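You operate a simulated robot arm through the tools that you are given. There is no shell and no other tool.

You are at the controls of a simulated two-armed robot. One attempt, no reset.

TASK
Make room for bundling: raise the drop leaf, flatten the drink carton and move it and the can there.
Fine: the carton is flat before it is moved; the can stands upright; the notebook stays. Set down upright: drink can.
Where things are to end (x, y in the base frame): drink can within 0.1 m of [0.87, -0.53]; drink carton within 0.1 m of [0.64, -0.32].

It is judged by the outcome, as a careful person would: the job done as asked, and still so three seconds after it is handed in. It fails if anything else is knocked over, pushed out of place, dropped, spilled or broken.

THE ROBOT
Two 7-joint arms with fingered hands on one trunk that stands fixed in place. Base frame: the origin is at the foot of the trunk, x ahead of it, y to its left, z up. Units: m, rad, N and s.
The left shoulder is at [0.099, 0.128, 1.086], the right one opposite. Each reaches about 1.156 m from its shoulder. Payload 5 kg a hand.
The TCP of each hand is the grasp point between the finger pads, 0.037 m short of the fingertips. In the tool frame z runs along the fingers and y along their closing line. The gripper opens to 0.124 m; its body begins 0.043 m behind the TCP. The gripper is a hand of 3 fingers: y runs from the thumb to the fingers, the wrist lies at [-0.021, -0.116, -0.203] in the tool frame, and closing takes about 1.5 s.
Orientation is that of the tool frame in the base frame, as a unit quaternion [x, y, z, w]. With the fingers straight down and the wrist toward the robot, the tool's x, y and z point along [0, 1, 0], [1, 0, 0] and [0, 0, -1] of the base frame.

THE INTERFACE
- The arms move only by the tool servo_tool. It takes "left_motion", "right_motion" or both (then of equal length, played together; a hand with none holds still); each is a list of rows, each an object of numbers (a shift or turn left out is 0, a gripper value left out holds the last): "x", "y", "z": the shift along the base's x, y, z in m; "rx", "ry", "rz": the turn, a rotation vector about the base's x, y, z in rad; "jaw": the finger opening in m, from 0 to 0.124. In form: [{"x": .., "y": .., "z": .., "rx": .., "ry": .., "rz": .., "jaw": ..}, ...]. A call has 1 to 20 rows; each row shifts and turns the commanded pose from where the row before left it. A row lasts 0.2 s, in which the tool goes at most 0.05 m and 0.15 rad; a call with a longer step from one row to the next is refused whole, and so is a gripper value outside its range. A pose out of reach is approached as far as the arm can. The call stops where the force on the tool passes 90 N (or 10 N more than at its start, if that is more) or the arm is blocked; 0.2 s more then pass. The fingers move at their own pace (about 0.045 m/s each) and stop on an object; they squeeze with about 28 N. The grip force told is the motor's: it shows also when the fingers shut on nothing. Time passes only in rows, and 0.2 s behind the last, so rows that do not move let the fingers close. It gives the time, the measured TCP pose, the force on the tool (base axes), the opening and the grip force at its end, in the units of the frame above (readings bear some noise), with the torque about the TCP (base axes, N m) and any sound that the robot's microphone picked up.
- Cameras (640 x 400 px; columns grow to the right, rows downward): "scene" is now at [0.2586, -0.0372, 1.2509]; the picture's right is [-0.43, -0.90, 0.00], its down [-0.48, 0.23, -0.85] and it looks along [0.77, -0.36, -0.53] (base axes); focal length 265 px, centre (320, 200). "left" rides on the left gripper at [-0.072, -0.104, -0.154] in its tool frame; the picture's right is [-0.83, -0.26, 0.49], its down [0.51, -0.72, 0.47] and it looks along [0.23, 0.64, 0.73] (tool axes); focal length 243 px, centre (320, 200). "right" rides on the right gripper at [0.072, -0.104, -0.154] in its tool frame; the picture's right is [-0.83, 0.26, -0.49], its down [-0.51, -0.72, 0.47] and it looks along [-0.23, 0.64, 0.73] (tool axes); focal length 243 px, centre (320, 200). There is no depth. A picture from a camera that has moved, and an enlarged one, comes with that camera's place and axes in the base frame and with its lens.
- get_image(camera): a new picture of that camera. The clock stands still meanwhile.
- raise_lower(by): moves the trunk up (or, below 0, down) by that many m; the arms and the scene camera ride with it, the base frame stays. It gives what a move gives, with no picture.
- preshape(shape, hand): the hand has 3 fingers and takes this shape, open, in about a second: jaw (thumb against the fingers, like two jaws); tri (thumb and two fingers); tip (a fingertip pinch); poke (one finger out to press); point (the index stretched); flat (the hand flat); cup (the hand cupped); fist (a fist). The gripper value then closes the fingers along that shape, each until it touches; the sizes above hold for jaw. It gives what a move gives, with no picture.
- aim_head(pan, tilt): turns the head with the scene camera to pan (to the left, within 1.396 rad either way) and tilt (down, from -0.506 to 1.204), counted from straight ahead of the robot (the tilt from the chest, where the trunk bows). It gives what a move gives.
- enlarge(camera, box): a new picture of the part [left, top, right, bottom] of that camera's present view, enlarged. The clock stands still meanwhile.
- job_done(): hands the job in; it is judged then, once.

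Places have to be worked out from the pictures, the camera data and where the tool is seen. Open the grippers and draw the arms clear of the work before you hand the job in, unless the task says otherwise.

The tools are called as a command line: name --argument value ..., lists and objects as JSON in quotes. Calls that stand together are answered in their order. servo_tool: Moves the arms, as the interface text tells. Its arguments: {"type":"object","properties":{"left_motion":{"type":"array","items":{"type":"object","properties":{"x":{"type":"number"},"y":{"type":"number"},"z":{"type":"number"},"rx":{"type":"number"},"ry":{"type":"number"},"rz":{"type":"number"},"jaw":{"type":"number"}}}},"right_motion":{"type":"array","items":{"type":"object","properties":{"x":{"type":"number"},"y":{"type":"number"},"z":{"type":"number"},"rx":{"type":"number"},"ry":{"type":"number"},"rz":{"type":"number"},"jaw":{"type":"number"}}}}},"required":[]} The other tools are called the same way: raise_lower (by) moves the trunk up or down; preshape (shape, hand) gives the hand a shape; aim_head (pan, tilt) turns the head that bears the scene camera; get_image (camera) takes a picture; enlarge (camera, box) takes an enlarged picture of a part of a camera's view; job_done () hands the job in.

At the start:

```text
clock: 0.0
left_eef_pos: [0.8556, 0.0182, 1.1087]
left_tcp_rot: [0.707, 0.707, 0.001, 0.0]
left_contact_force: [0.4, 0.2, -0.4]
left_wrist_torque: [0.0, 0.01, -0.03]
left_opening: 0.1233
left_gripper_force: 0.0
left_shape: jaw
right_eef_pos: [0.5468, -0.4221, 1.1201]
right_tcp_rot: [0.707, 0.707, 0.0, 0.0]
right_contact_force: [0.4, 0.7, 0.2]
right_wrist_torque: [0.01, -0.02, 0.03]
right_opening: 0.1237
right_gripper_force: 0.0
right_shape: jaw
trunk travel left (down, up): [-0.275, 0.288]
head pan, tilt (commanded): [-0.443, 0.555]
```

scene: 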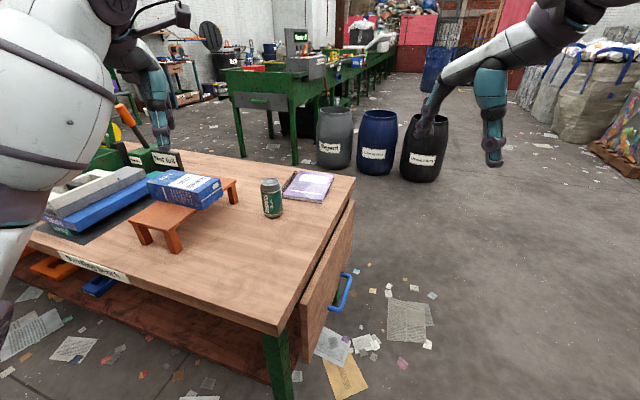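
right: 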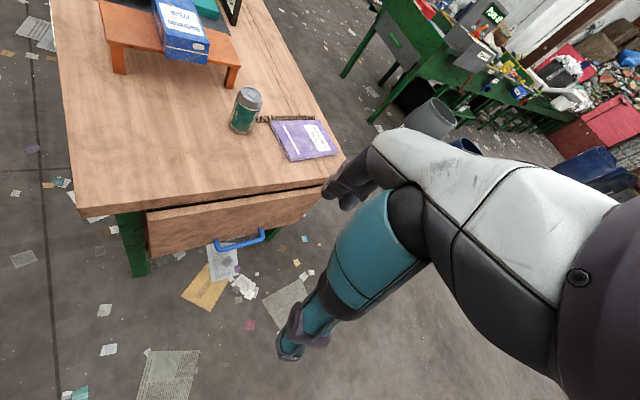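
left: 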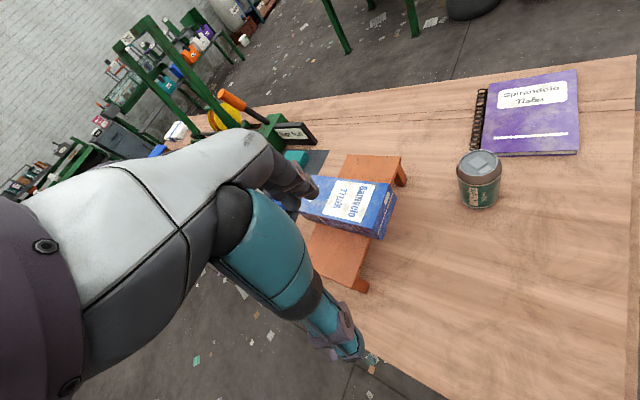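

I start by looking closer at the table, the leaf and the carton before moving anything.

enlarge --camera "scene" --box '[120, 140, 380, 302]'

enlarge --camera "right" --box '[40, 0, 360, 300]'

enlarge --camera "left" --box '[240, 60, 640, 310]'

```text
2.46 times, centred on (250, 221) of scene
camera zoom: at [0.2586, -0.0372, 1.2509], right [-0.43, -0.9, 0.0], down [-0.48, 0.23, -0.85], along [0.77, -0.36, -0.53], focal length 653 px, centre (492, 148)
```

zoom: 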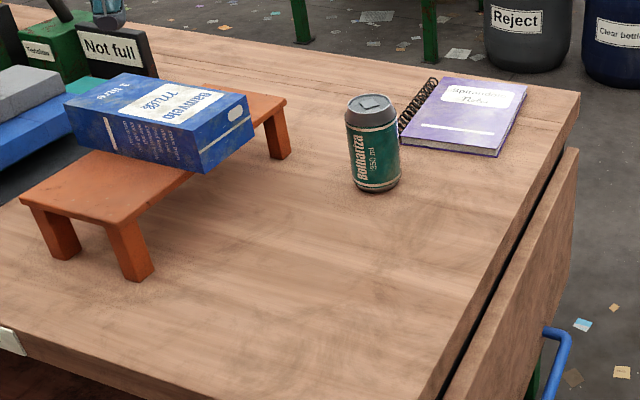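

```text
1.33 times, centred on (200, 150) of right
camera zoom: at [0.4428, -0.3495, 1.2751], right [0.26, -0.83, 0.49], down [-0.72, -0.51, -0.47], along [0.64, -0.23, -0.73], focal length 324 px, centre (480, 267)
```

zoom: 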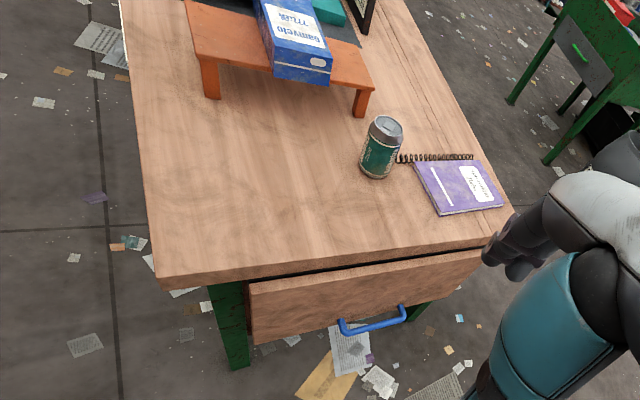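

```text
1.60 times, centred on (440, 185) of left
camera zoom: at [0.7509, -0.0532, 1.2617], right [-0.26, -0.83, -0.49], down [-0.72, 0.51, -0.47], along [0.64, 0.23, -0.73], focal length 388 px, centre (128, 224)
```

zoom: 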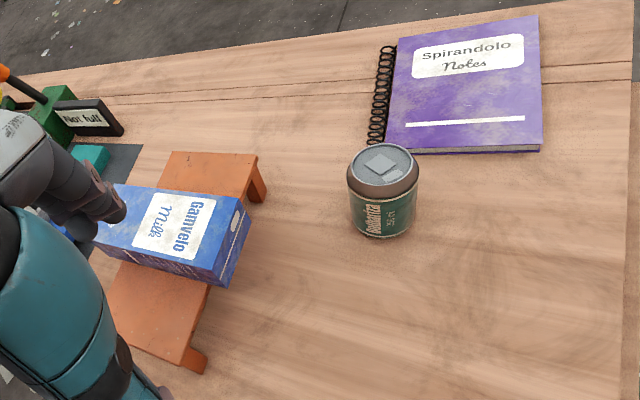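

The can looks to stand at about (0.99, -0.21) with the table top near z 0.745, and the leaf edge runs diagonally from about (0.57, -0.09) to (1.10, -0.60). I turn the head to see the leaf and its handle better.

aim_head --pan -0.7 --tilt 0.8

get_image --camera "scene"

```text
clock: 0.8
left_eef_pos: [0.856, 0.0189, 1.1086]
left_tcp_rot: [0.707, 0.707, 0.0, 0.0]
left_contact_force: [-0.5, 0.6, 0.2]
left_wrist_torque: [0.04, -0.06, 0.01]
left_opening: 0.1236
left_gripper_force: 0.1
left_shape: jaw
right_eef_pos: [0.5467, -0.4223, 1.1201]
right_tcp_rot: [0.707, 0.707, 0.001, 0.0]
right_contact_force: [0.5, -0.3, 0.0]
right_wrist_torque: [0.02, -0.02, 0.0]
right_opening: 0.1235
right_gripper_force: 0.0
right_shape: jaw
trunk travel left (down, up): [-0.275, 0.288]
head pan, tilt (commanded): [-0.7, 0.799]
```

```text
taken
camera scene: at [0.2394, -0.0507, 1.2301], right [-0.64, -0.77, 0.0], down [-0.55, 0.46, -0.7], along [0.53, -0.45, -0.72], focal length 265 px, centre (320, 200)
```

scene: 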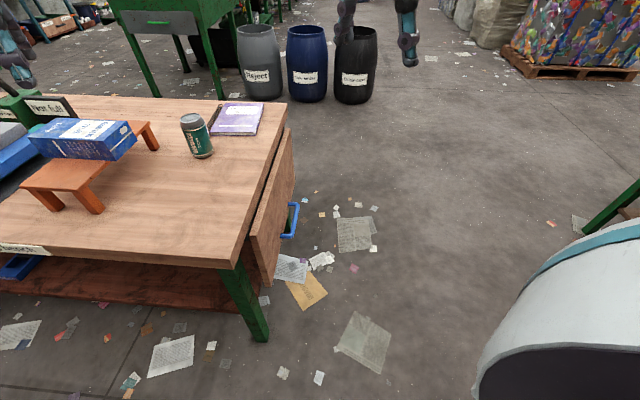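

The leaf hangs down at a slight outward angle with a blue handle on its outer face. I zoom on it.

enlarge --camera "scene" --box '[200, 90, 360, 290]'

enlarge --camera "right" --box '[100, 140, 360, 300]'

```text
2.00 times, centred on (280, 190) of scene
camera zoom: at [0.2394, -0.0507, 1.2301], right [-0.64, -0.77, 0.0], down [-0.55, 0.46, -0.7], along [0.53, -0.45, -0.72], focal length 530 px, centre (400, 220)
```

zoom: 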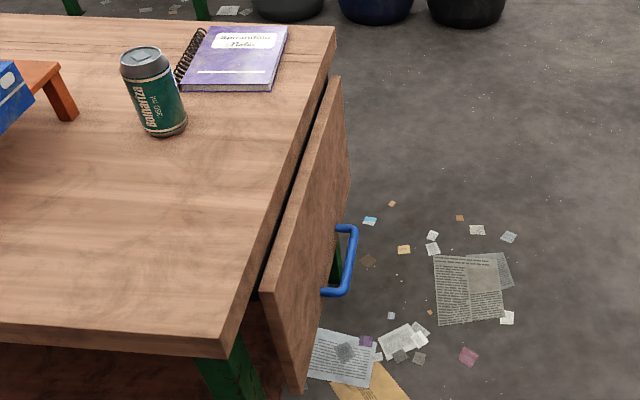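

```text
2.46 times, centred on (230, 220) of right
camera zoom: at [0.4428, -0.3495, 1.2751], right [0.26, -0.83, 0.49], down [-0.72, -0.51, -0.47], along [0.64, -0.23, -0.73], focal length 597 px, centre (542, 151)
```

zoom: 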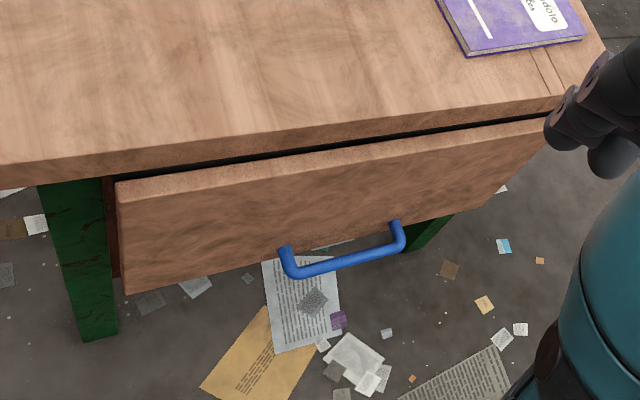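

The leaf hangs about vertical, its near top corner near (0.66, -0.18, 0.68), bottom about z 0.41, with the handle bar standing out about 4 cm near the bottom edge. Now I look at the carton and its stand.

aim_head --pan -0.1 --tilt 0.5

get_image --camera "scene"

enlarge --camera "scene" --box '[180, 130, 440, 292]'

```text
clock: 1.8
left_eef_pos: [0.8572, 0.019, 1.1082]
left_tcp_rot: [0.707, 0.707, 0.001, 0.001]
left_contact_force: [0.5, 1.5, 0.3]
left_wrist_torque: [-0.03, -0.02, 0.03]
left_opening: 0.1237
left_gripper_force: 0.2
left_shape: jaw
right_eef_pos: [0.5467, -0.4218, 1.1197]
right_tcp_rot: [0.707, 0.708, 0.0, -0.001]
right_contact_force: [0.6, 0.3, -0.3]
right_wrist_torque: [0.01, -0.01, 0.01]
right_opening: 0.1236
right_gripper_force: 0.0
right_shape: jaw
trunk travel left (down, up): [-0.275, 0.288]
head pan, tilt (commanded): [-0.099, 0.499]
```

```text
taken
camera scene: at [0.2682, -0.0079, 1.256], right [-0.1, -0.99, 0.0], down [-0.48, 0.05, -0.88], along [0.87, -0.09, -0.48], focal length 265 px, centre (320, 200)
```

scene: 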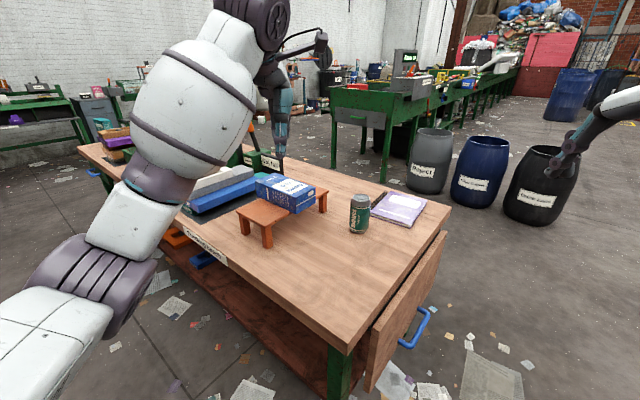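

```text
2.46 times, centred on (310, 211) of scene
camera zoom: at [0.2682, -0.0079, 1.256], right [-0.1, -0.99, 0.0], down [-0.48, 0.05, -0.88], along [0.87, -0.09, -0.48], focal length 653 px, centre (345, 173)
```

zoom: 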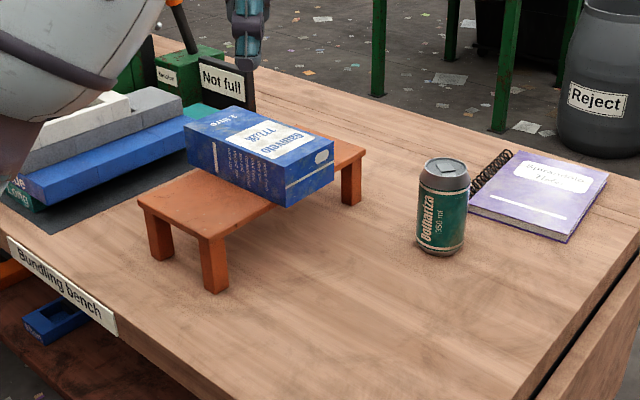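

I zoom in tighter on the carton to get its corners.

enlarge --camera "scene" --box '[235, 160, 335, 250]'

enlarge --camera "scene" --box '[320, 220, 460, 400]'

```text
4.44 times, centred on (285, 205) of scene
camera zoom: at [0.2682, -0.0079, 1.256], right [-0.1, -0.99, 0.0], down [-0.48, 0.05, -0.88], along [0.87, -0.09, -0.48], focal length 1179 px, centre (476, 178)
```

zoom: 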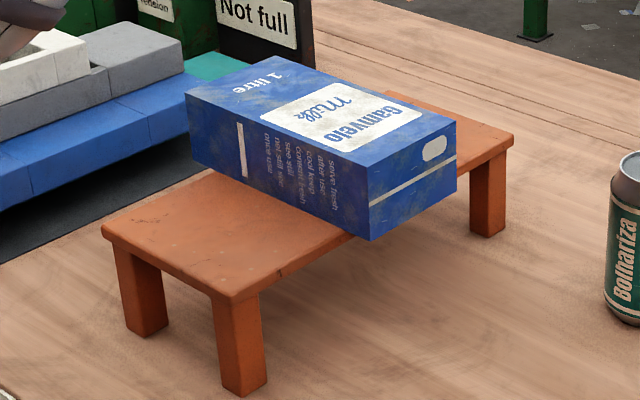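

```text
2.22 times, centred on (390, 310) of scene
camera zoom: at [0.2682, -0.0079, 1.256], right [-0.1, -0.99, 0.0], down [-0.48, 0.05, -0.88], along [0.87, -0.09, -0.48], focal length 589 px, centre (164, -44)
```

zoom: 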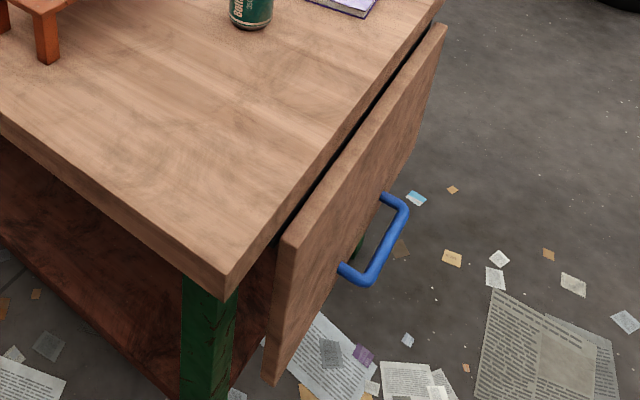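

The carton's corners work out to a 0.19 x 0.09 x 0.06 m block lying on the stool (top z about 0.886, stool top about 0.828), centred near (1.066, 0.03), turned 45°. Before lowering the trunk to reach the leaf handle, I raise the left hand well clear of the carton.

servo_tool --left_motion '[{"z": 0.045}, {"z": 0.045}, {"z": 0.045}, {"z": 0.045}, {"z": 0.045}, {"z": 0.045}, {"z": 0.02}]'

raise_lower --by -0.24

```text
clock: 3.4
left_eef_pos: [0.8563, 0.019, 1.4031]
left_tcp_rot: [0.707, 0.707, 0.0, 0.0]
left_contact_force: [1.1, -0.1, 0.3]
left_wrist_torque: [-0.04, -0.01, 0.01]
left_opening: 0.1237
left_gripper_force: 0.1
left_shape: jaw
right_eef_pos: [0.5473, -0.4215, 1.1208]
right_tcp_rot: [0.707, 0.708, 0.0, 0.0]
right_contact_force: [-0.8, 0.5, 0.2]
right_wrist_torque: [-0.02, 0.0, 0.01]
right_opening: 0.1236
right_gripper_force: 0.0
right_shape: jaw
trunk travel left (down, up): [-0.275, 0.288]
head pan, tilt (commanded): [-0.099, 0.499]
```

```text
clock: 5.9
left_eef_pos: [0.8556, 0.018, 1.1578]
left_tcp_rot: [0.707, 0.707, 0.0, 0.0]
left_contact_force: [-0.3, 0.3, -0.1]
left_wrist_torque: [-0.02, -0.02, 0.03]
left_opening: 0.124
left_gripper_force: 0.0
left_shape: jaw
right_eef_pos: [0.5474, -0.4233, 0.8814]
right_tcp_rot: [0.707, 0.707, 0.0, 0.0]
right_contact_force: [0.6, -0.4, 0.0]
right_wrist_torque: [-0.01, -0.02, 0.0]
right_opening: 0.1233
right_gripper_force: 0.1
right_shape: jaw
trunk travel left (down, up): [-0.035, 0.528]
head pan, tilt (commanded): [-0.099, 0.499]
```

Trunk is down, both hands clear. I now yaw the right hand 45° and move it outward of the leaf, ready to tip it to horizontal.

servo_tool --right_motion '[{"y": -0.03, "z": -0.02, "rz": 0.131}, {"y": -0.03, "z": -0.02, "rz": 0.131}, {"y": -0.03, "z": -0.02, "rz": 0.131}, {"y": -0.03, "z": -0.02, "rz": 0.131}, {"y": -0.03, "z": -0.02, "rz": 0.131}, {"y": -0.03, "z": -0.02, "rz": 0.13}]'

get_image --camera "right"

get_image --camera "scene"

```text
clock: 7.3
left_eef_pos: [0.8565, 0.0178, 1.1579]
left_tcp_rot: [0.707, 0.707, 0.0, 0.0]
left_contact_force: [-0.4, -0.5, -0.1]
left_wrist_torque: [0.01, 0.01, -0.02]
left_opening: 0.1236
left_gripper_force: 0.1
left_shape: jaw
right_eef_pos: [0.5492, -0.6034, 0.7605]
right_tcp_rot: [0.382, 0.924, 0.0, 0.0]
right_contact_force: [-0.5, -0.7, 0.4]
right_wrist_torque: [-0.01, 0.02, -0.01]
right_opening: 0.1236
right_gripper_force: 0.0
right_shape: jaw
trunk travel left (down, up): [-0.035, 0.528]
head pan, tilt (commanded): [-0.099, 0.499]
```

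```text
taken
camera right: at [0.4241, -0.6269, 0.9155], right [0.77, -0.4, 0.49], down [-0.15, -0.87, -0.47], along [0.62, 0.29, -0.73], focal length 243 px, centre (320, 200)
```

right: 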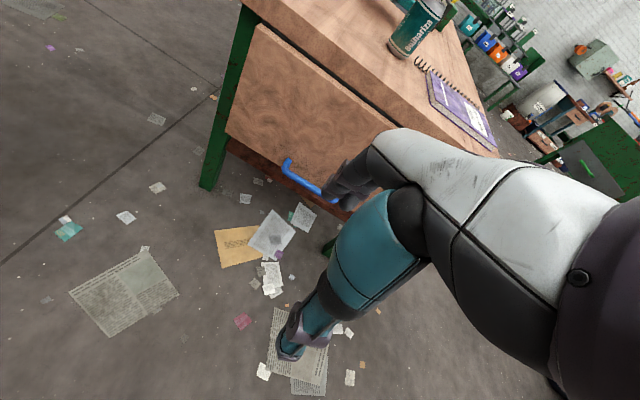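

```text
taken
camera scene: at [0.3528, -0.0085, 0.988], right [-0.1, -1.0, 0.0], down [-0.48, 0.05, -0.88], along [0.87, -0.09, -0.48], focal length 265 px, centre (320, 200)
```

scene: 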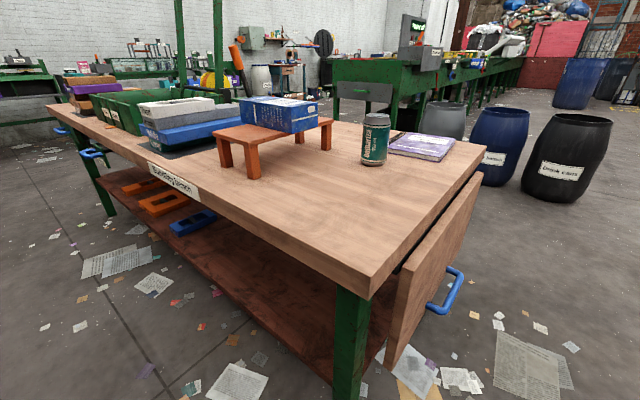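

Clear view of the leaf from outside now. I zoom in on the handle with both cameras to fix its position.

enlarge --camera "right" --box '[200, 0, 400, 210]'

enlarge --camera "scene" --box '[320, 150, 500, 370]'

```text
1.90 times, centred on (300, 105) of right
camera zoom: at [0.4241, -0.6269, 0.9155], right [0.77, -0.4, 0.49], down [-0.15, -0.87, -0.47], along [0.62, 0.29, -0.73], focal length 462 px, centre (358, 381)
```

zoom: 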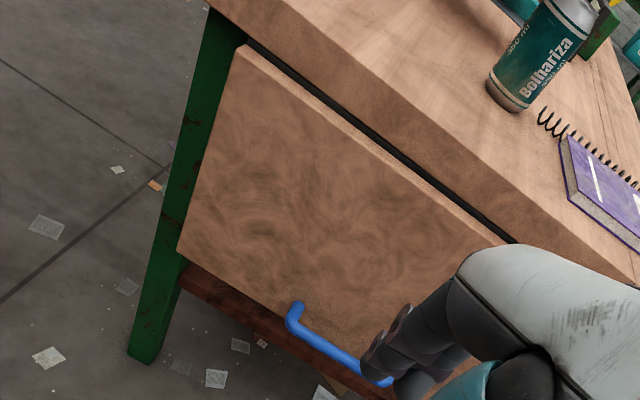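

```text
1.82 times, centred on (410, 260) of scene
camera zoom: at [0.3528, -0.0085, 0.988], right [-0.1, -1.0, 0.0], down [-0.48, 0.05, -0.88], along [0.87, -0.09, -0.48], focal length 482 px, centre (156, 91)
```

zoom: 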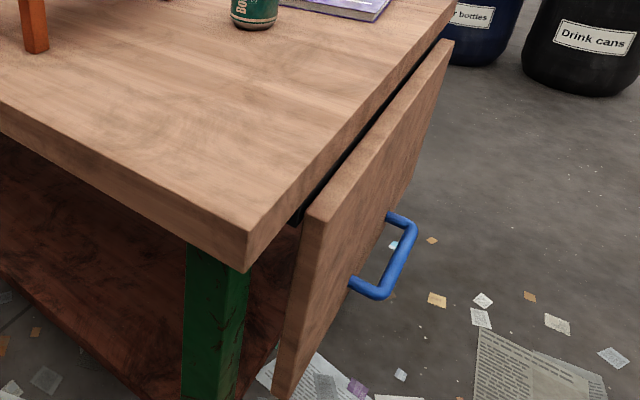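

The two views agree: the handle bar runs from about (0.757, -0.351, 0.447) to (0.860, -0.454, 0.452), standing 4 cm off the leaf face, and the hinge should be near z 0.71. I tip the right hand to horizontal while going to a pre-grasp 12 cm outside the bar.

servo_tool --right_motion '[{"x": 0.0159, "y": 0.0106, "z": -0.0282, "rx": 0.101, "ry": -0.101}, {"x": 0.0159, "y": 0.0106, "z": -0.0282, "rx": 0.101, "ry": -0.101}, {"x": 0.0159, "y": 0.0106, "z": -0.0282, "rx": 0.101, "ry": -0.101}, {"x": 0.0159, "y": 0.0106, "z": -0.0282, "rx": 0.101, "ry": -0.101}, {"x": 0.0159, "y": 0.0106, "z": -0.0282, "rx": 0.101, "ry": -0.101}, {"x": 0.0159, "y": 0.0106, "z": -0.0282, "rx": 0.101, "ry": -0.101}, {"x": 0.0159, "y": 0.0106, "z": -0.0282, "rx": 0.101, "ry": -0.101}, {"x": 0.0159, "y": 0.0106, "z": -0.0282, "rx": 0.101, "ry": -0.101}, {"x": 0.0159, "y": 0.0106, "z": -0.0282, "rx": 0.101, "ry": -0.101}, {"x": 0.0159, "y": 0.0106, "z": -0.0282, "rx": 0.101, "ry": -0.101}, {"x": 0.0159, "y": 0.0106, "z": -0.0282, "rx": 0.101, "ry": -0.101}]'

aim_head --pan -0.6 --tilt 0.6

get_image --camera "scene"

get_image --camera "right"

```text
clock: 9.7
left_eef_pos: [0.8567, 0.0192, 1.1586]
left_tcp_rot: [0.707, 0.707, 0.0, 0.001]
left_contact_force: [0.7, 0.0, -1.0]
left_wrist_torque: [-0.02, 0.04, -0.02]
left_opening: 0.1236
left_gripper_force: 0.1
left_shape: jaw
right_eef_pos: [0.5288, -0.4905, 0.6236]
right_tcp_rot: [0.345, 0.807, 0.441, 0.19]
right_contact_force: [0.3, -0.4, -0.1]
right_wrist_torque: [-0.01, -0.02, -0.01]
right_opening: 0.1238
right_gripper_force: 0.0
right_shape: jaw
right hand out of reach, approached as far as the arm can: row 6, 7, 8, 9, 10, 11
trunk travel left (down, up): [-0.035, 0.528]
head pan, tilt (commanded): [-0.099, 0.499]
```

```text
clock: 10.6
left_eef_pos: [0.8572, 0.0186, 1.1592]
left_tcp_rot: [0.707, 0.707, 0.0, 0.0]
left_contact_force: [0.2, 0.5, -0.4]
left_wrist_torque: [0.04, 0.02, 0.01]
left_opening: 0.1236
left_gripper_force: 0.0
left_shape: jaw
right_eef_pos: [0.5285, -0.491, 0.6254]
right_tcp_rot: [0.345, 0.806, 0.442, 0.191]
right_contact_force: [0.7, 0.6, 1.0]
right_wrist_torque: [-0.01, -0.03, 0.0]
right_opening: 0.1242
right_gripper_force: 0.1
right_shape: jaw
trunk travel left (down, up): [-0.035, 0.528]
head pan, tilt (commanded): [-0.6, 0.6]
```

```text
taken
camera scene: at [0.3348, -0.0487, 0.9791], right [-0.56, -0.83, 0.0], down [-0.47, 0.32, -0.83], along [0.68, -0.47, -0.56], focal length 265 px, centre (320, 200)
```

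scene: 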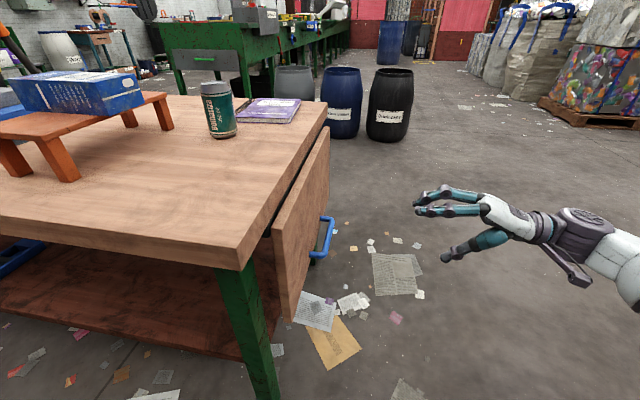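

```text
taken
camera right: at [0.344, -0.5658, 0.6208], right [0.37, -0.79, 0.49], down [0.36, -0.36, -0.86], along [0.86, 0.5, 0.15], focal length 243 px, centre (320, 200)
```

right: 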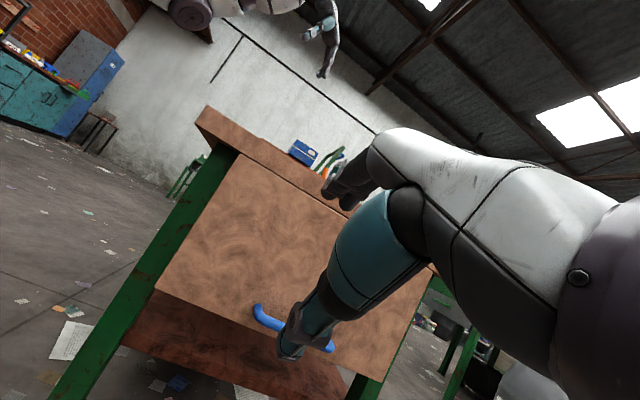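

The wrist cannot tip fully to horizontal (it stopped at about 57° from vertical). I'll use a shallower tilt instead; first a still step to see where the commanded pose stands.

servo_tool --right_motion '[{"z": 0.01, "rx": -0.1, "ry": 0.1}, {"z": 0.01, "rx": -0.1, "ry": 0.1}]'

```text
clock: 11.2
left_eef_pos: [0.8569, 0.0178, 1.1585]
left_tcp_rot: [0.707, 0.708, 0.0, 0.0]
left_contact_force: [-0.9, -0.8, 0.5]
left_wrist_torque: [-0.06, 0.0, -0.01]
left_opening: 0.1235
left_gripper_force: 0.1
left_shape: jaw
right_eef_pos: [0.5308, -0.4905, 0.6438]
right_tcp_rot: [0.366, 0.862, 0.321, 0.141]
right_contact_force: [0.2, -1.1, 0.4]
right_wrist_torque: [-0.01, 0.03, 0.0]
right_opening: 0.1238
right_gripper_force: 0.1
right_shape: jaw
trunk travel left (down, up): [-0.035, 0.528]
head pan, tilt (commanded): [-0.6, 0.6]
```

The command re-syncs to the reached pose; the hand is now tilted 41° from vertical. I move it toward the pre-grasp 10 cm outside the bar to test reach at this tilt.

servo_tool --right_motion '[{"x": 0.0344, "y": 0.0029, "z": -0.0273}, {"x": 0.0344, "y": 0.0029, "z": -0.0273}, {"x": 0.0344, "y": 0.0029, "z": -0.0273}, {"x": 0.0344, "y": 0.0029, "z": -0.0273}, {"x": 0.0344, "y": 0.0029, "z": -0.0273}, {"x": 0.0344, "y": 0.0029, "z": -0.0273}]'

get_image --camera "scene"

get_image --camera "right"

```text
clock: 12.6
left_eef_pos: [0.8569, 0.0172, 1.1586]
left_tcp_rot: [0.707, 0.707, 0.0, 0.0]
left_contact_force: [-0.7, 0.8, 0.9]
left_wrist_torque: [0.0, -0.02, -0.03]
left_opening: 0.1236
left_gripper_force: 0.0
left_shape: jaw
right_eef_pos: [0.6498, -0.4781, 0.5521]
right_tcp_rot: [0.366, 0.863, 0.32, 0.141]
right_contact_force: [-0.3, 0.0, 0.0]
right_wrist_torque: [0.02, 0.0, 0.01]
right_opening: 0.1239
right_gripper_force: 0.1
right_shape: jaw
right hand out of reach, approached as far as the arm can: row 4, 5, 6
trunk travel left (down, up): [-0.035, 0.528]
head pan, tilt (commanded): [-0.6, 0.6]
```

```text
taken
camera scene: at [0.3346, -0.0487, 0.9792], right [-0.56, -0.83, 0.0], down [-0.47, 0.32, -0.83], along [0.68, -0.47, -0.56], focal length 265 px, centre (320, 200)
```

scene: 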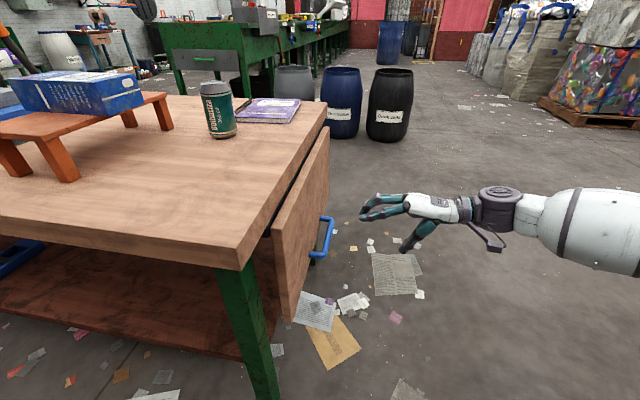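

```text
taken
camera right: at [0.4687, -0.5495, 0.5997], right [0.48, -0.68, 0.55], down [0.18, -0.54, -0.82], along [0.86, 0.5, -0.13], focal length 243 px, centre (320, 200)
```

right: 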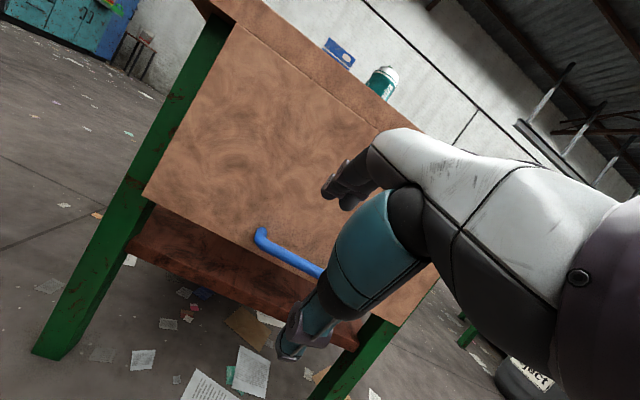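

The limit comes from the wrist having to bend sideways toward the table. I'll turn the hand's heading back toward straight ahead (a more natural wrist) and pitch it up more, since the fingers can still straddle the bar above and below.

servo_tool --right_motion '[{"x": -0.01, "y": 0.01, "z": -0.01, "rz": -0.13}, {"y": 0.01, "z": -0.01, "rz": -0.13}, {"y": 0.01, "z": -0.01, "rz": -0.13}, {"y": 0.01, "z": -0.01, "rz": -0.13}, {"y": 0.01, "z": -0.01, "rz": -0.13}, {"ry": -0.105}, {"ry": -0.105}, {"ry": -0.105}, {"ry": -0.105}]'

get_image --camera "scene"

get_image --camera "right"

```text
clock: 14.6
left_eef_pos: [0.8565, 0.0173, 1.1575]
left_tcp_rot: [0.707, 0.707, -0.001, 0.0]
left_contact_force: [0.5, 0.1, -0.2]
left_wrist_torque: [0.0, -0.02, -0.01]
left_opening: 0.1237
left_gripper_force: 0.1
left_shape: jaw
right_eef_pos: [0.6352, -0.4424, 0.4972]
right_tcp_rot: [0.545, 0.655, 0.372, 0.367]
right_contact_force: [0.5, -0.1, -1.2]
right_wrist_torque: [0.0, 0.01, -0.03]
right_opening: 0.1239
right_gripper_force: 0.0
right_shape: jaw
right hand out of reach, approached as far as the arm can: row 3, 4
trunk travel left (down, up): [-0.035, 0.528]
head pan, tilt (commanded): [-0.6, 0.6]
```

```text
taken
camera scene: at [0.3351, -0.0489, 0.9789], right [-0.56, -0.83, 0.0], down [-0.47, 0.32, -0.82], along [0.68, -0.47, -0.57], focal length 265 px, centre (320, 200)
```

scene: 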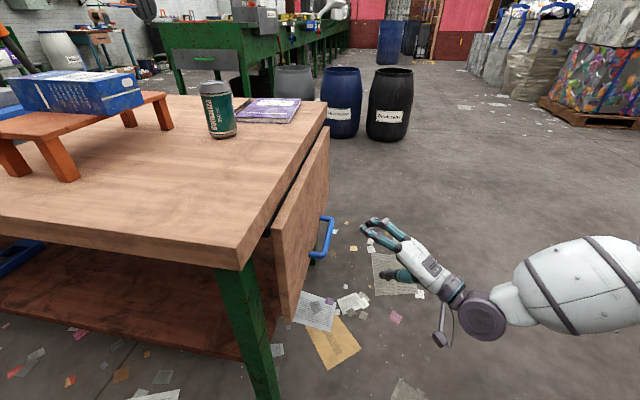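

```text
taken
camera right: at [0.4433, -0.3977, 0.4694], right [-0.21, -0.83, 0.52], down [0.17, -0.55, -0.82], along [0.96, -0.08, 0.26], focal length 243 px, centre (320, 200)
```

right: 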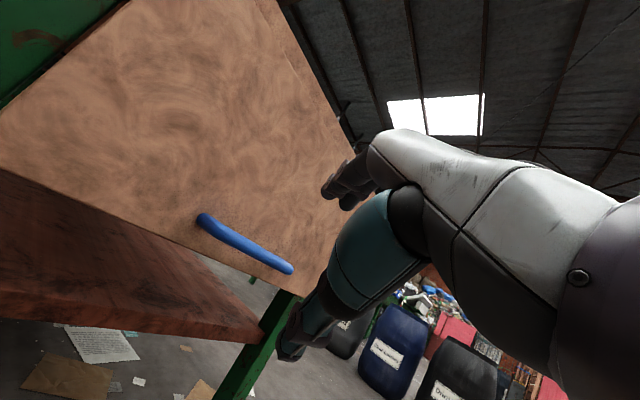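

At heading ~6° and 63° tilt the pose is reachable, and the camera looks right at the handle. I pitch a little more, turn slightly toward the leaf, and close in to a pre-grasp about 9 cm short of the bar with the fingers partly closed.

servo_tool --right_motion '[{"x": 0.02, "y": 0.004, "rz": 0.07, "ry": -0.05, "jaw": 0.08}, {"x": 0.02, "y": 0.004, "z": -0.005, "rz": 0.07, "ry": -0.05}, {"x": 0.02, "y": 0.004, "z": -0.005, "rz": 0.07, "ry": -0.05}, {"x": 0.02, "y": 0.004, "z": -0.005, "rz": 0.07}]'

get_image --camera "right"

enlarge --camera "scene" --box '[250, 150, 500, 340]'

```text
clock: 15.6
left_eef_pos: [0.8569, 0.0184, 1.1582]
left_tcp_rot: [0.707, 0.707, 0.0, 0.0]
left_contact_force: [-0.2, 0.0, -0.4]
left_wrist_torque: [0.0, 0.03, 0.0]
left_opening: 0.1237
left_gripper_force: 0.1
left_shape: jaw
right_eef_pos: [0.715, -0.4252, 0.4835]
right_tcp_rot: [0.42, 0.696, 0.461, 0.357]
right_contact_force: [0.9, -0.4, 0.1]
right_wrist_torque: [0.03, -0.01, -0.03]
right_opening: 0.0802
right_gripper_force: 0.0
right_shape: jaw
trunk travel left (down, up): [-0.035, 0.528]
head pan, tilt (commanded): [-0.6, 0.6]
```

```text
taken
camera right: at [0.5242, -0.4342, 0.4265], right [-0.04, -0.87, 0.5], down [0.43, -0.46, -0.77], along [0.9, 0.18, 0.4], focal length 243 px, centre (320, 200)
```

right: 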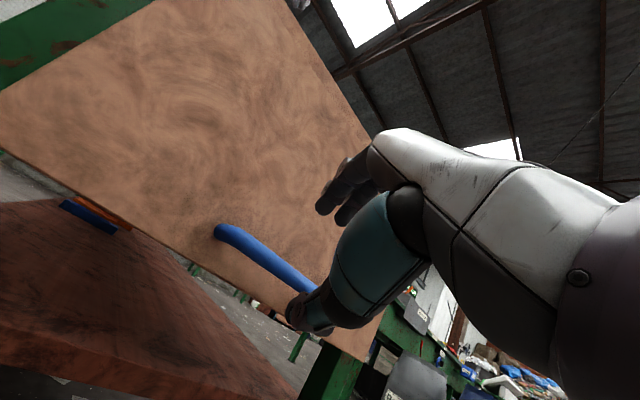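

```text
2.11 times, centred on (375, 245) of scene
camera zoom: at [0.3348, -0.0489, 0.979], right [-0.56, -0.83, 0.0], down [-0.47, 0.32, -0.82], along [0.68, -0.47, -0.57], focal length 558 px, centre (204, 105)
```

zoom: 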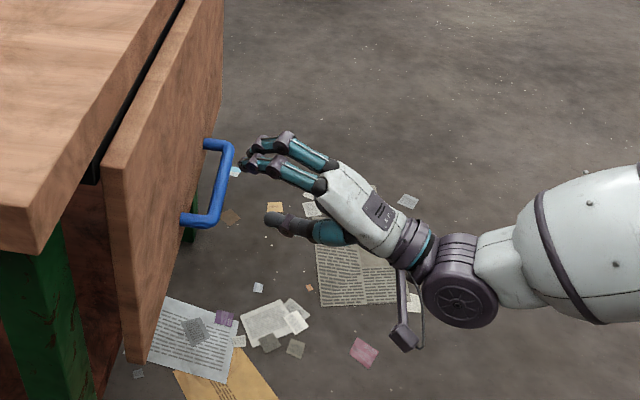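

The hand faces the bar squarely (closing line perpendicular to the bar, bar about 10 cm ahead). I pitch slightly more, narrow the fingers to 5 cm and move to about 6 cm short of the bar, then check.

servo_tool --right_motion '[{"x": 0.01, "y": 0.003, "z": -0.0077, "rx": 0.035, "ry": -0.035, "jaw": 0.05}, {"x": 0.011, "y": 0.0034, "z": -0.0077, "rx": 0.035, "ry": -0.035}, {"x": 0.011, "y": 0.0035, "z": -0.0078, "rx": 0.036, "ry": -0.036}]'

get_image --camera "right"

enlarge --camera "scene" --box '[290, 180, 430, 290]'

```text
clock: 16.4
left_eef_pos: [0.858, 0.0176, 1.1574]
left_tcp_rot: [0.708, 0.707, -0.001, 0.0]
left_contact_force: [0.5, 0.1, -0.9]
left_wrist_torque: [0.02, 0.02, 0.0]
left_opening: 0.1238
left_gripper_force: 0.1
left_shape: jaw
right_eef_pos: [0.7472, -0.4153, 0.4587]
right_tcp_rot: [0.414, 0.65, 0.518, 0.371]
right_contact_force: [0.8, 0.4, 0.3]
right_wrist_torque: [0.02, 0.02, 0.01]
right_opening: 0.0504
right_gripper_force: 0.0
right_shape: jaw
trunk travel left (down, up): [-0.035, 0.528]
head pan, tilt (commanded): [-0.6, 0.6]
```

```text
taken
camera right: at [0.5636, -0.418, 0.3823], right [-0.09, -0.91, 0.39], down [0.51, -0.38, -0.77], along [0.85, 0.13, 0.51], focal length 243 px, centre (320, 200)
```

right: 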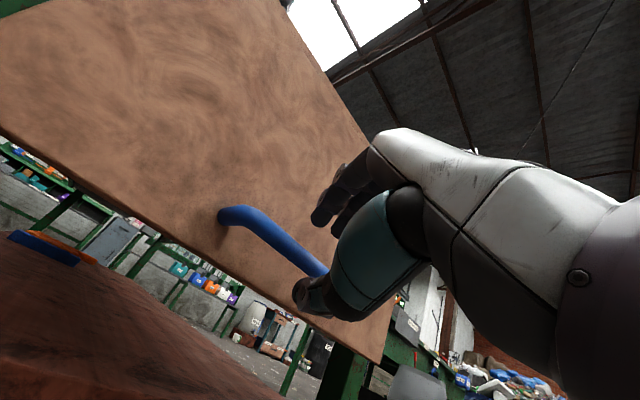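

```text
3.64 times, centred on (360, 235) of scene
camera zoom: at [0.3352, -0.0492, 0.9789], right [-0.57, -0.82, 0.0], down [-0.47, 0.32, -0.82], along [0.68, -0.47, -0.57], focal length 964 px, centre (174, 73)
```

zoom: 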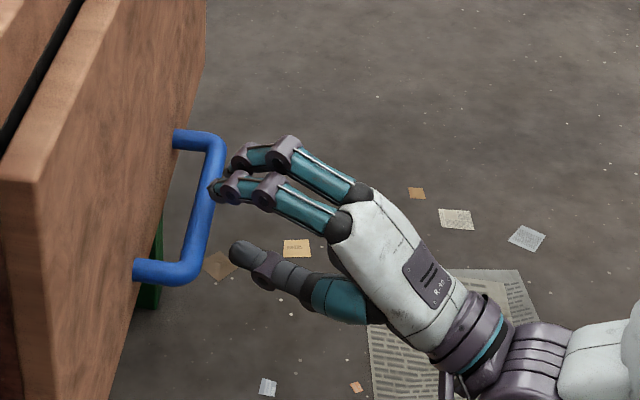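

The bar lies right on the hand's z axis, between fingers and thumb. I advance 4 cm along the fingers so the bar sits between the pads, still open.

servo_tool --right_motion '[{"x": 0.0121, "y": 0.0049, "z": -0.0025}, {"x": 0.0121, "y": 0.0049, "z": -0.0025}, {"x": 0.0121, "y": 0.0049, "z": -0.0025}]'

get_image --camera "right"

enlarge --camera "scene" --box '[290, 180, 430, 290]'

```text
clock: 17.2
left_eef_pos: [0.8564, 0.0183, 1.1581]
left_tcp_rot: [0.707, 0.707, 0.0, 0.0]
left_contact_force: [-0.1, 0.5, 0.0]
left_wrist_torque: [0.02, -0.01, 0.0]
left_opening: 0.1235
left_gripper_force: 0.0
left_shape: jaw
right_eef_pos: [0.7842, -0.4008, 0.4503]
right_tcp_rot: [0.414, 0.649, 0.518, 0.372]
right_contact_force: [0.5, -0.1, 0.1]
right_wrist_torque: [0.01, 0.02, -0.01]
right_opening: 0.0505
right_gripper_force: 0.0
right_shape: jaw
trunk travel left (down, up): [-0.035, 0.528]
head pan, tilt (commanded): [-0.6, 0.6]
```

```text
taken
camera right: at [0.6, -0.4039, 0.3742], right [-0.09, -0.91, 0.39], down [0.51, -0.38, -0.77], along [0.85, 0.13, 0.51], focal length 243 px, centre (320, 200)
```

right: 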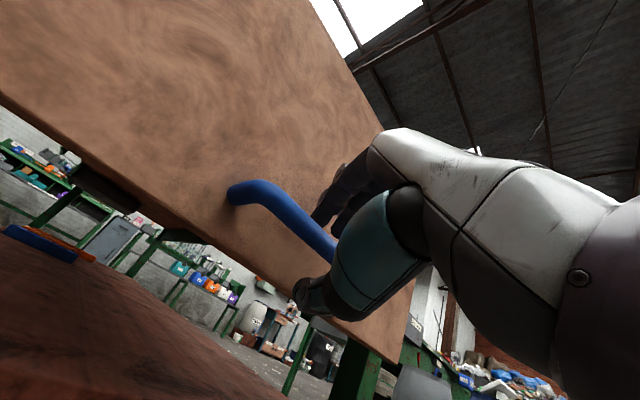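

```text
3.64 times, centred on (360, 235) of scene
camera zoom: at [0.3349, -0.049, 0.979], right [-0.56, -0.83, 0.0], down [-0.47, 0.32, -0.82], along [0.68, -0.47, -0.57], focal length 964 px, centre (174, 73)
```

zoom: 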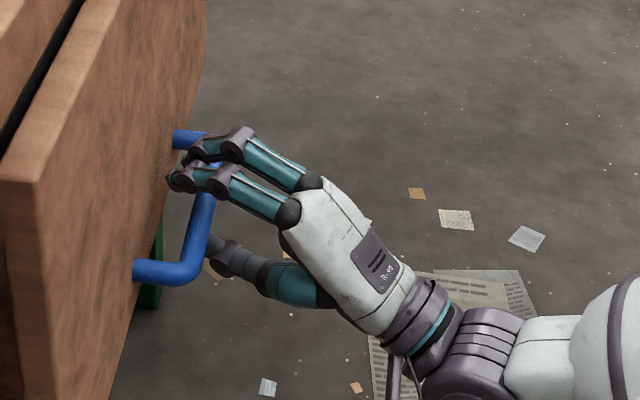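

Fingers are above the bar and thumb below it, clear of the leaf face. I close the hand on the bar.

servo_tool --right_motion '[{"jaw": 0.0}, {"jaw": 0.0}, {"jaw": 0.0}, {"jaw": 0.0}, {"jaw": 0.0}, {"jaw": 0.0}]'

enlarge --camera "scene" --box '[290, 180, 430, 290]'

get_image --camera "right"

```text
clock: 18.6
left_eef_pos: [0.8568, 0.0183, 1.158]
left_tcp_rot: [0.707, 0.707, 0.0, 0.0]
left_contact_force: [0.3, -0.3, 0.2]
left_wrist_torque: [0.05, 0.01, 0.02]
left_opening: 0.1238
left_gripper_force: 0.1
left_shape: jaw
right_eef_pos: [0.7835, -0.4011, 0.4503]
right_tcp_rot: [0.413, 0.65, 0.518, 0.371]
right_contact_force: [2.5, -1.6, 0.3]
right_wrist_torque: [-0.02, -0.03, -0.09]
right_opening: 0.0114
right_gripper_force: 27.6
right_shape: jaw
trunk travel left (down, up): [-0.035, 0.528]
head pan, tilt (commanded): [-0.6, 0.6]
```

```text
3.64 times, centred on (360, 235) of scene
camera zoom: at [0.3348, -0.0488, 0.9791], right [-0.56, -0.83, 0.0], down [-0.47, 0.32, -0.82], along [0.68, -0.47, -0.57], focal length 964 px, centre (174, 73)
```

zoom: 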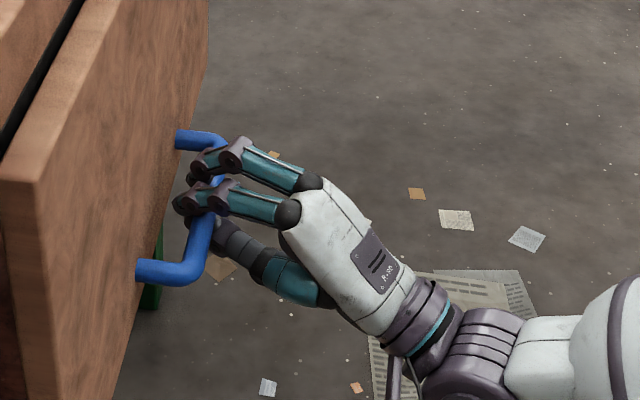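

```text
taken
camera right: at [0.5998, -0.4036, 0.3743], right [-0.09, -0.91, 0.39], down [0.51, -0.38, -0.77], along [0.85, 0.13, 0.51], focal length 243 px, centre (320, 200)
```

right: 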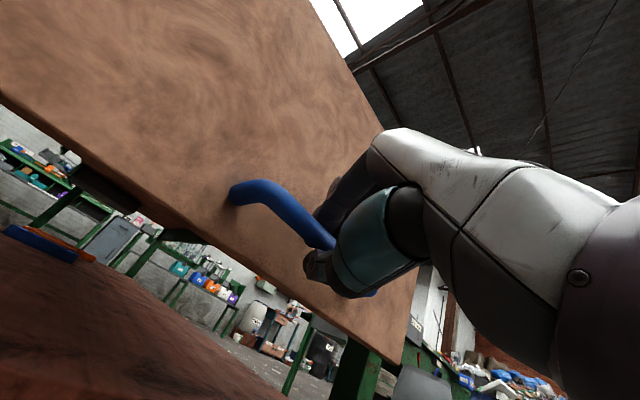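

The bar is gripped (27.6 N, little side load). I start swinging the leaf up along an arc about the estimated hinge (z≈0.71), turning the hand gradually; first 24° and check forces.

servo_tool --right_motion '[{"x": -0.0184, "y": -0.0184, "z": 0.0108, "rx": -0.0495, "ry": 0.0495}, {"x": -0.0175, "y": -0.0175, "z": 0.0135, "rx": -0.0495, "ry": 0.0495}, {"x": -0.0165, "y": -0.0165, "z": 0.0161, "rx": -0.0495, "ry": 0.0495}, {"x": -0.0152, "y": -0.0152, "z": 0.0186, "rx": -0.0495, "ry": 0.0495}]'

get_image --camera "scene"

get_image --camera "right"

```text
clock: 19.6
left_eef_pos: [0.8578, 0.0188, 1.1577]
left_tcp_rot: [0.707, 0.707, 0.0, 0.0]
left_contact_force: [-0.8, 0.9, -0.2]
left_wrist_torque: [-0.03, 0.0, -0.05]
left_opening: 0.1237
left_gripper_force: 0.1
left_shape: jaw
right_eef_pos: [0.7144, -0.4701, 0.5061]
right_tcp_rot: [0.424, 0.732, 0.407, 0.343]
right_contact_force: [6.5, -9.1, -9.3]
right_wrist_torque: [-0.07, 0.21, -0.26]
right_opening: 0.0109
right_gripper_force: 27.8
right_shape: jaw
trunk travel left (down, up): [-0.035, 0.528]
head pan, tilt (commanded): [-0.6, 0.6]
```

```text
taken
camera scene: at [0.3354, -0.0489, 0.9789], right [-0.56, -0.83, 0.0], down [-0.47, 0.32, -0.82], along [0.68, -0.47, -0.57], focal length 265 px, centre (320, 200)
```

scene: 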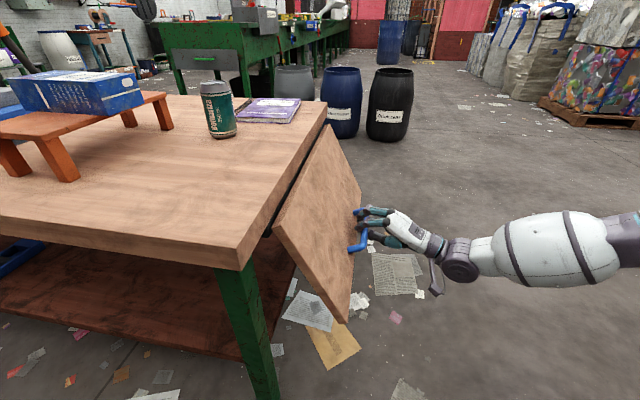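

```text
taken
camera right: at [0.5191, -0.4829, 0.4703], right [0.01, -0.82, 0.58], down [0.36, -0.54, -0.76], along [0.93, 0.21, 0.29], focal length 243 px, centre (320, 200)
```

right: 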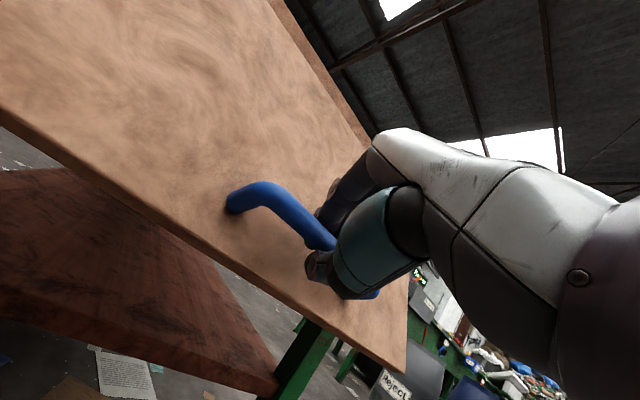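

The leaf follows smoothly with low force. I continue the arc to about 54°.

servo_tool --right_motion '[{"x": -0.0139, "y": -0.0139, "z": 0.0208, "rx": -0.0495, "ry": 0.0495}, {"x": -0.0122, "y": -0.0122, "z": 0.0228, "rx": -0.0495, "ry": 0.0495}, {"x": -0.0106, "y": -0.0106, "z": 0.0246, "rx": -0.0495, "ry": 0.0495}, {"x": -0.0088, "y": -0.0088, "z": 0.026, "rx": -0.0495, "ry": 0.0495}, {"x": -0.0069, "y": -0.0069, "z": 0.0273, "rx": -0.0495, "ry": 0.0495}]'

get_image --camera "scene"

```text
clock: 20.8
left_eef_pos: [0.8558, 0.0186, 1.1591]
left_tcp_rot: [0.707, 0.707, 0.0, 0.0]
left_contact_force: [-0.5, -0.7, 0.9]
left_wrist_torque: [-0.04, 0.0, 0.02]
left_opening: 0.1235
left_gripper_force: 0.0
left_shape: jaw
right_eef_pos: [0.6628, -0.5211, 0.6299]
right_tcp_rot: [0.425, 0.813, 0.259, 0.302]
right_contact_force: [0.4, -5.0, -8.1]
right_wrist_torque: [-0.06, 0.15, -0.08]
right_opening: 0.0115
right_gripper_force: 28.0
right_shape: jaw
trunk travel left (down, up): [-0.035, 0.528]
head pan, tilt (commanded): [-0.6, 0.6]
```

```text
taken
camera scene: at [0.3346, -0.0487, 0.9792], right [-0.56, -0.83, 0.0], down [-0.47, 0.32, -0.83], along [0.68, -0.47, -0.56], focal length 265 px, centre (320, 200)
```

scene: 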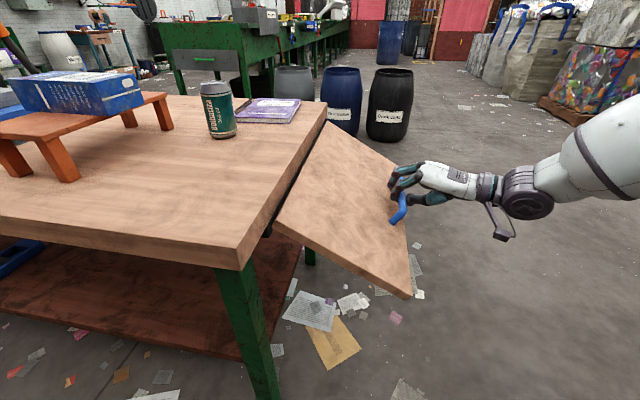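

Leaf is past halfway with about 9 N. I continue to about 84°.

servo_tool --right_motion '[{"x": -0.0049, "y": -0.0049, "z": 0.0282, "rx": -0.0495, "ry": 0.0495}, {"x": -0.0029, "y": -0.0029, "z": 0.029, "rx": -0.0495, "ry": 0.0495}, {"x": -0.0006, "y": -0.0006, "z": 0.0292, "rx": -0.0495, "ry": 0.0495}, {"x": 0.0014, "y": 0.0014, "z": 0.0292, "rx": -0.0495, "ry": 0.0495}, {"x": 0.0034, "y": 0.0034, "z": 0.0291, "rx": -0.0495, "ry": 0.0495}]'

get_image --camera "scene"

```text
clock: 22.0
left_eef_pos: [0.8636, 0.0156, 1.1524]
left_tcp_rot: [0.707, 0.707, -0.001, -0.004]
left_contact_force: [-0.3, -0.1, -0.3]
left_wrist_torque: [0.04, 0.04, -0.01]
left_opening: 0.1236
left_gripper_force: 0.0
left_shape: jaw
right_eef_pos: [0.6628, -0.5265, 0.7657]
right_tcp_rot: [0.415, 0.871, 0.102, 0.242]
right_contact_force: [13.3, 20.8, -59.7]
right_wrist_torque: [-0.01, 0.47, 0.38]
right_opening: 0.009
right_gripper_force: 28.3
right_shape: jaw
trunk travel left (down, up): [-0.035, 0.528]
head pan, tilt (commanded): [-0.6, 0.6]
```

```text
taken
camera scene: at [0.3402, -0.0505, 0.9766], right [-0.57, -0.82, 0.0], down [-0.47, 0.32, -0.82], along [0.68, -0.47, -0.57], focal length 265 px, centre (320, 200)
```

scene: 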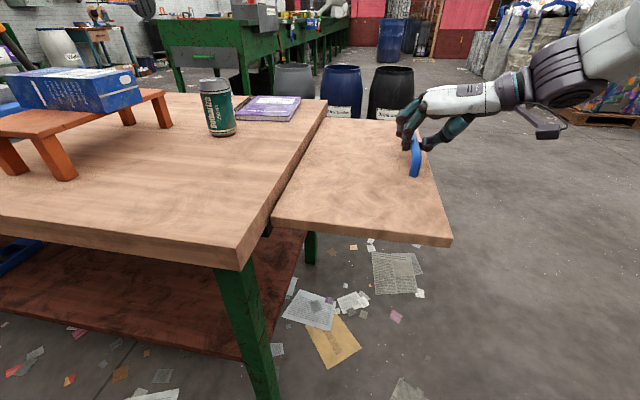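

The downward reaction jumped to 60 N, so the leaf seems to have met its stop near level. I look closely before doing anything else.

enlarge --camera "scene" --box '[220, 80, 480, 270]'

get_image --camera "right"

```text
2.11 times, centred on (350, 175) of scene
camera zoom: at [0.3402, -0.0505, 0.9766], right [-0.57, -0.82, 0.0], down [-0.47, 0.32, -0.82], along [0.68, -0.47, -0.57], focal length 558 px, centre (257, 253)
```

zoom: 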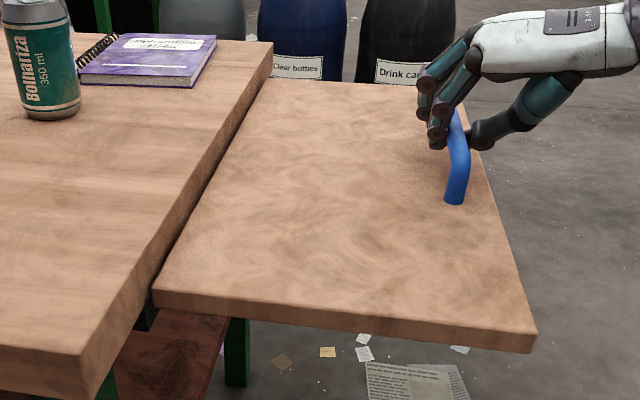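

```text
taken
camera right: at [0.4753, -0.5334, 0.8352], right [0.37, -0.46, 0.8], down [0.03, -0.86, -0.51], along [0.93, 0.21, -0.31], focal length 243 px, centre (320, 200)
```

right: 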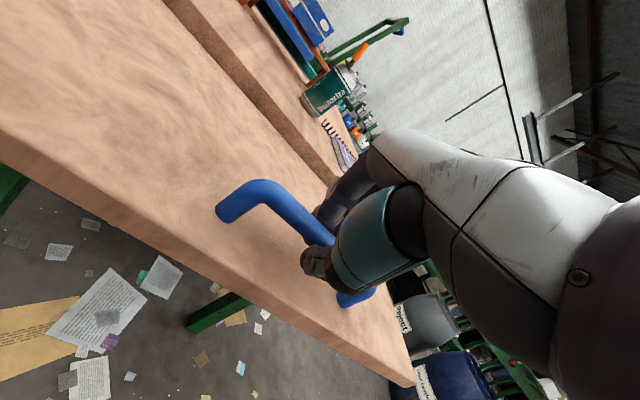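

The leaf is level now (inner edge z≈0.710, outer ≈0.715, width 0.27), so it is at its stop. I ease off a little to see whether it holds by itself.

servo_tool --right_motion '[{"x": 0.002, "y": 0.002, "z": -0.006}, {"z": -0.003}, {}]'

```text
clock: 22.8
left_eef_pos: [0.859, 0.0173, 1.1556]
left_tcp_rot: [0.707, 0.707, -0.001, -0.002]
left_contact_force: [-0.2, -0.6, -0.2]
left_wrist_torque: [0.03, 0.0, -0.01]
left_opening: 0.1237
left_gripper_force: 0.1
left_shape: jaw
right_eef_pos: [0.6639, -0.5261, 0.766]
right_tcp_rot: [0.415, 0.87, 0.102, 0.248]
right_contact_force: [-2.7, 7.6, -34.2]
right_wrist_torque: [-0.08, 0.38, 0.17]
right_opening: 0.0091
right_gripper_force: 27.6
right_shape: jaw
trunk travel left (down, up): [-0.035, 0.528]
head pan, tilt (commanded): [-0.6, 0.6]
```

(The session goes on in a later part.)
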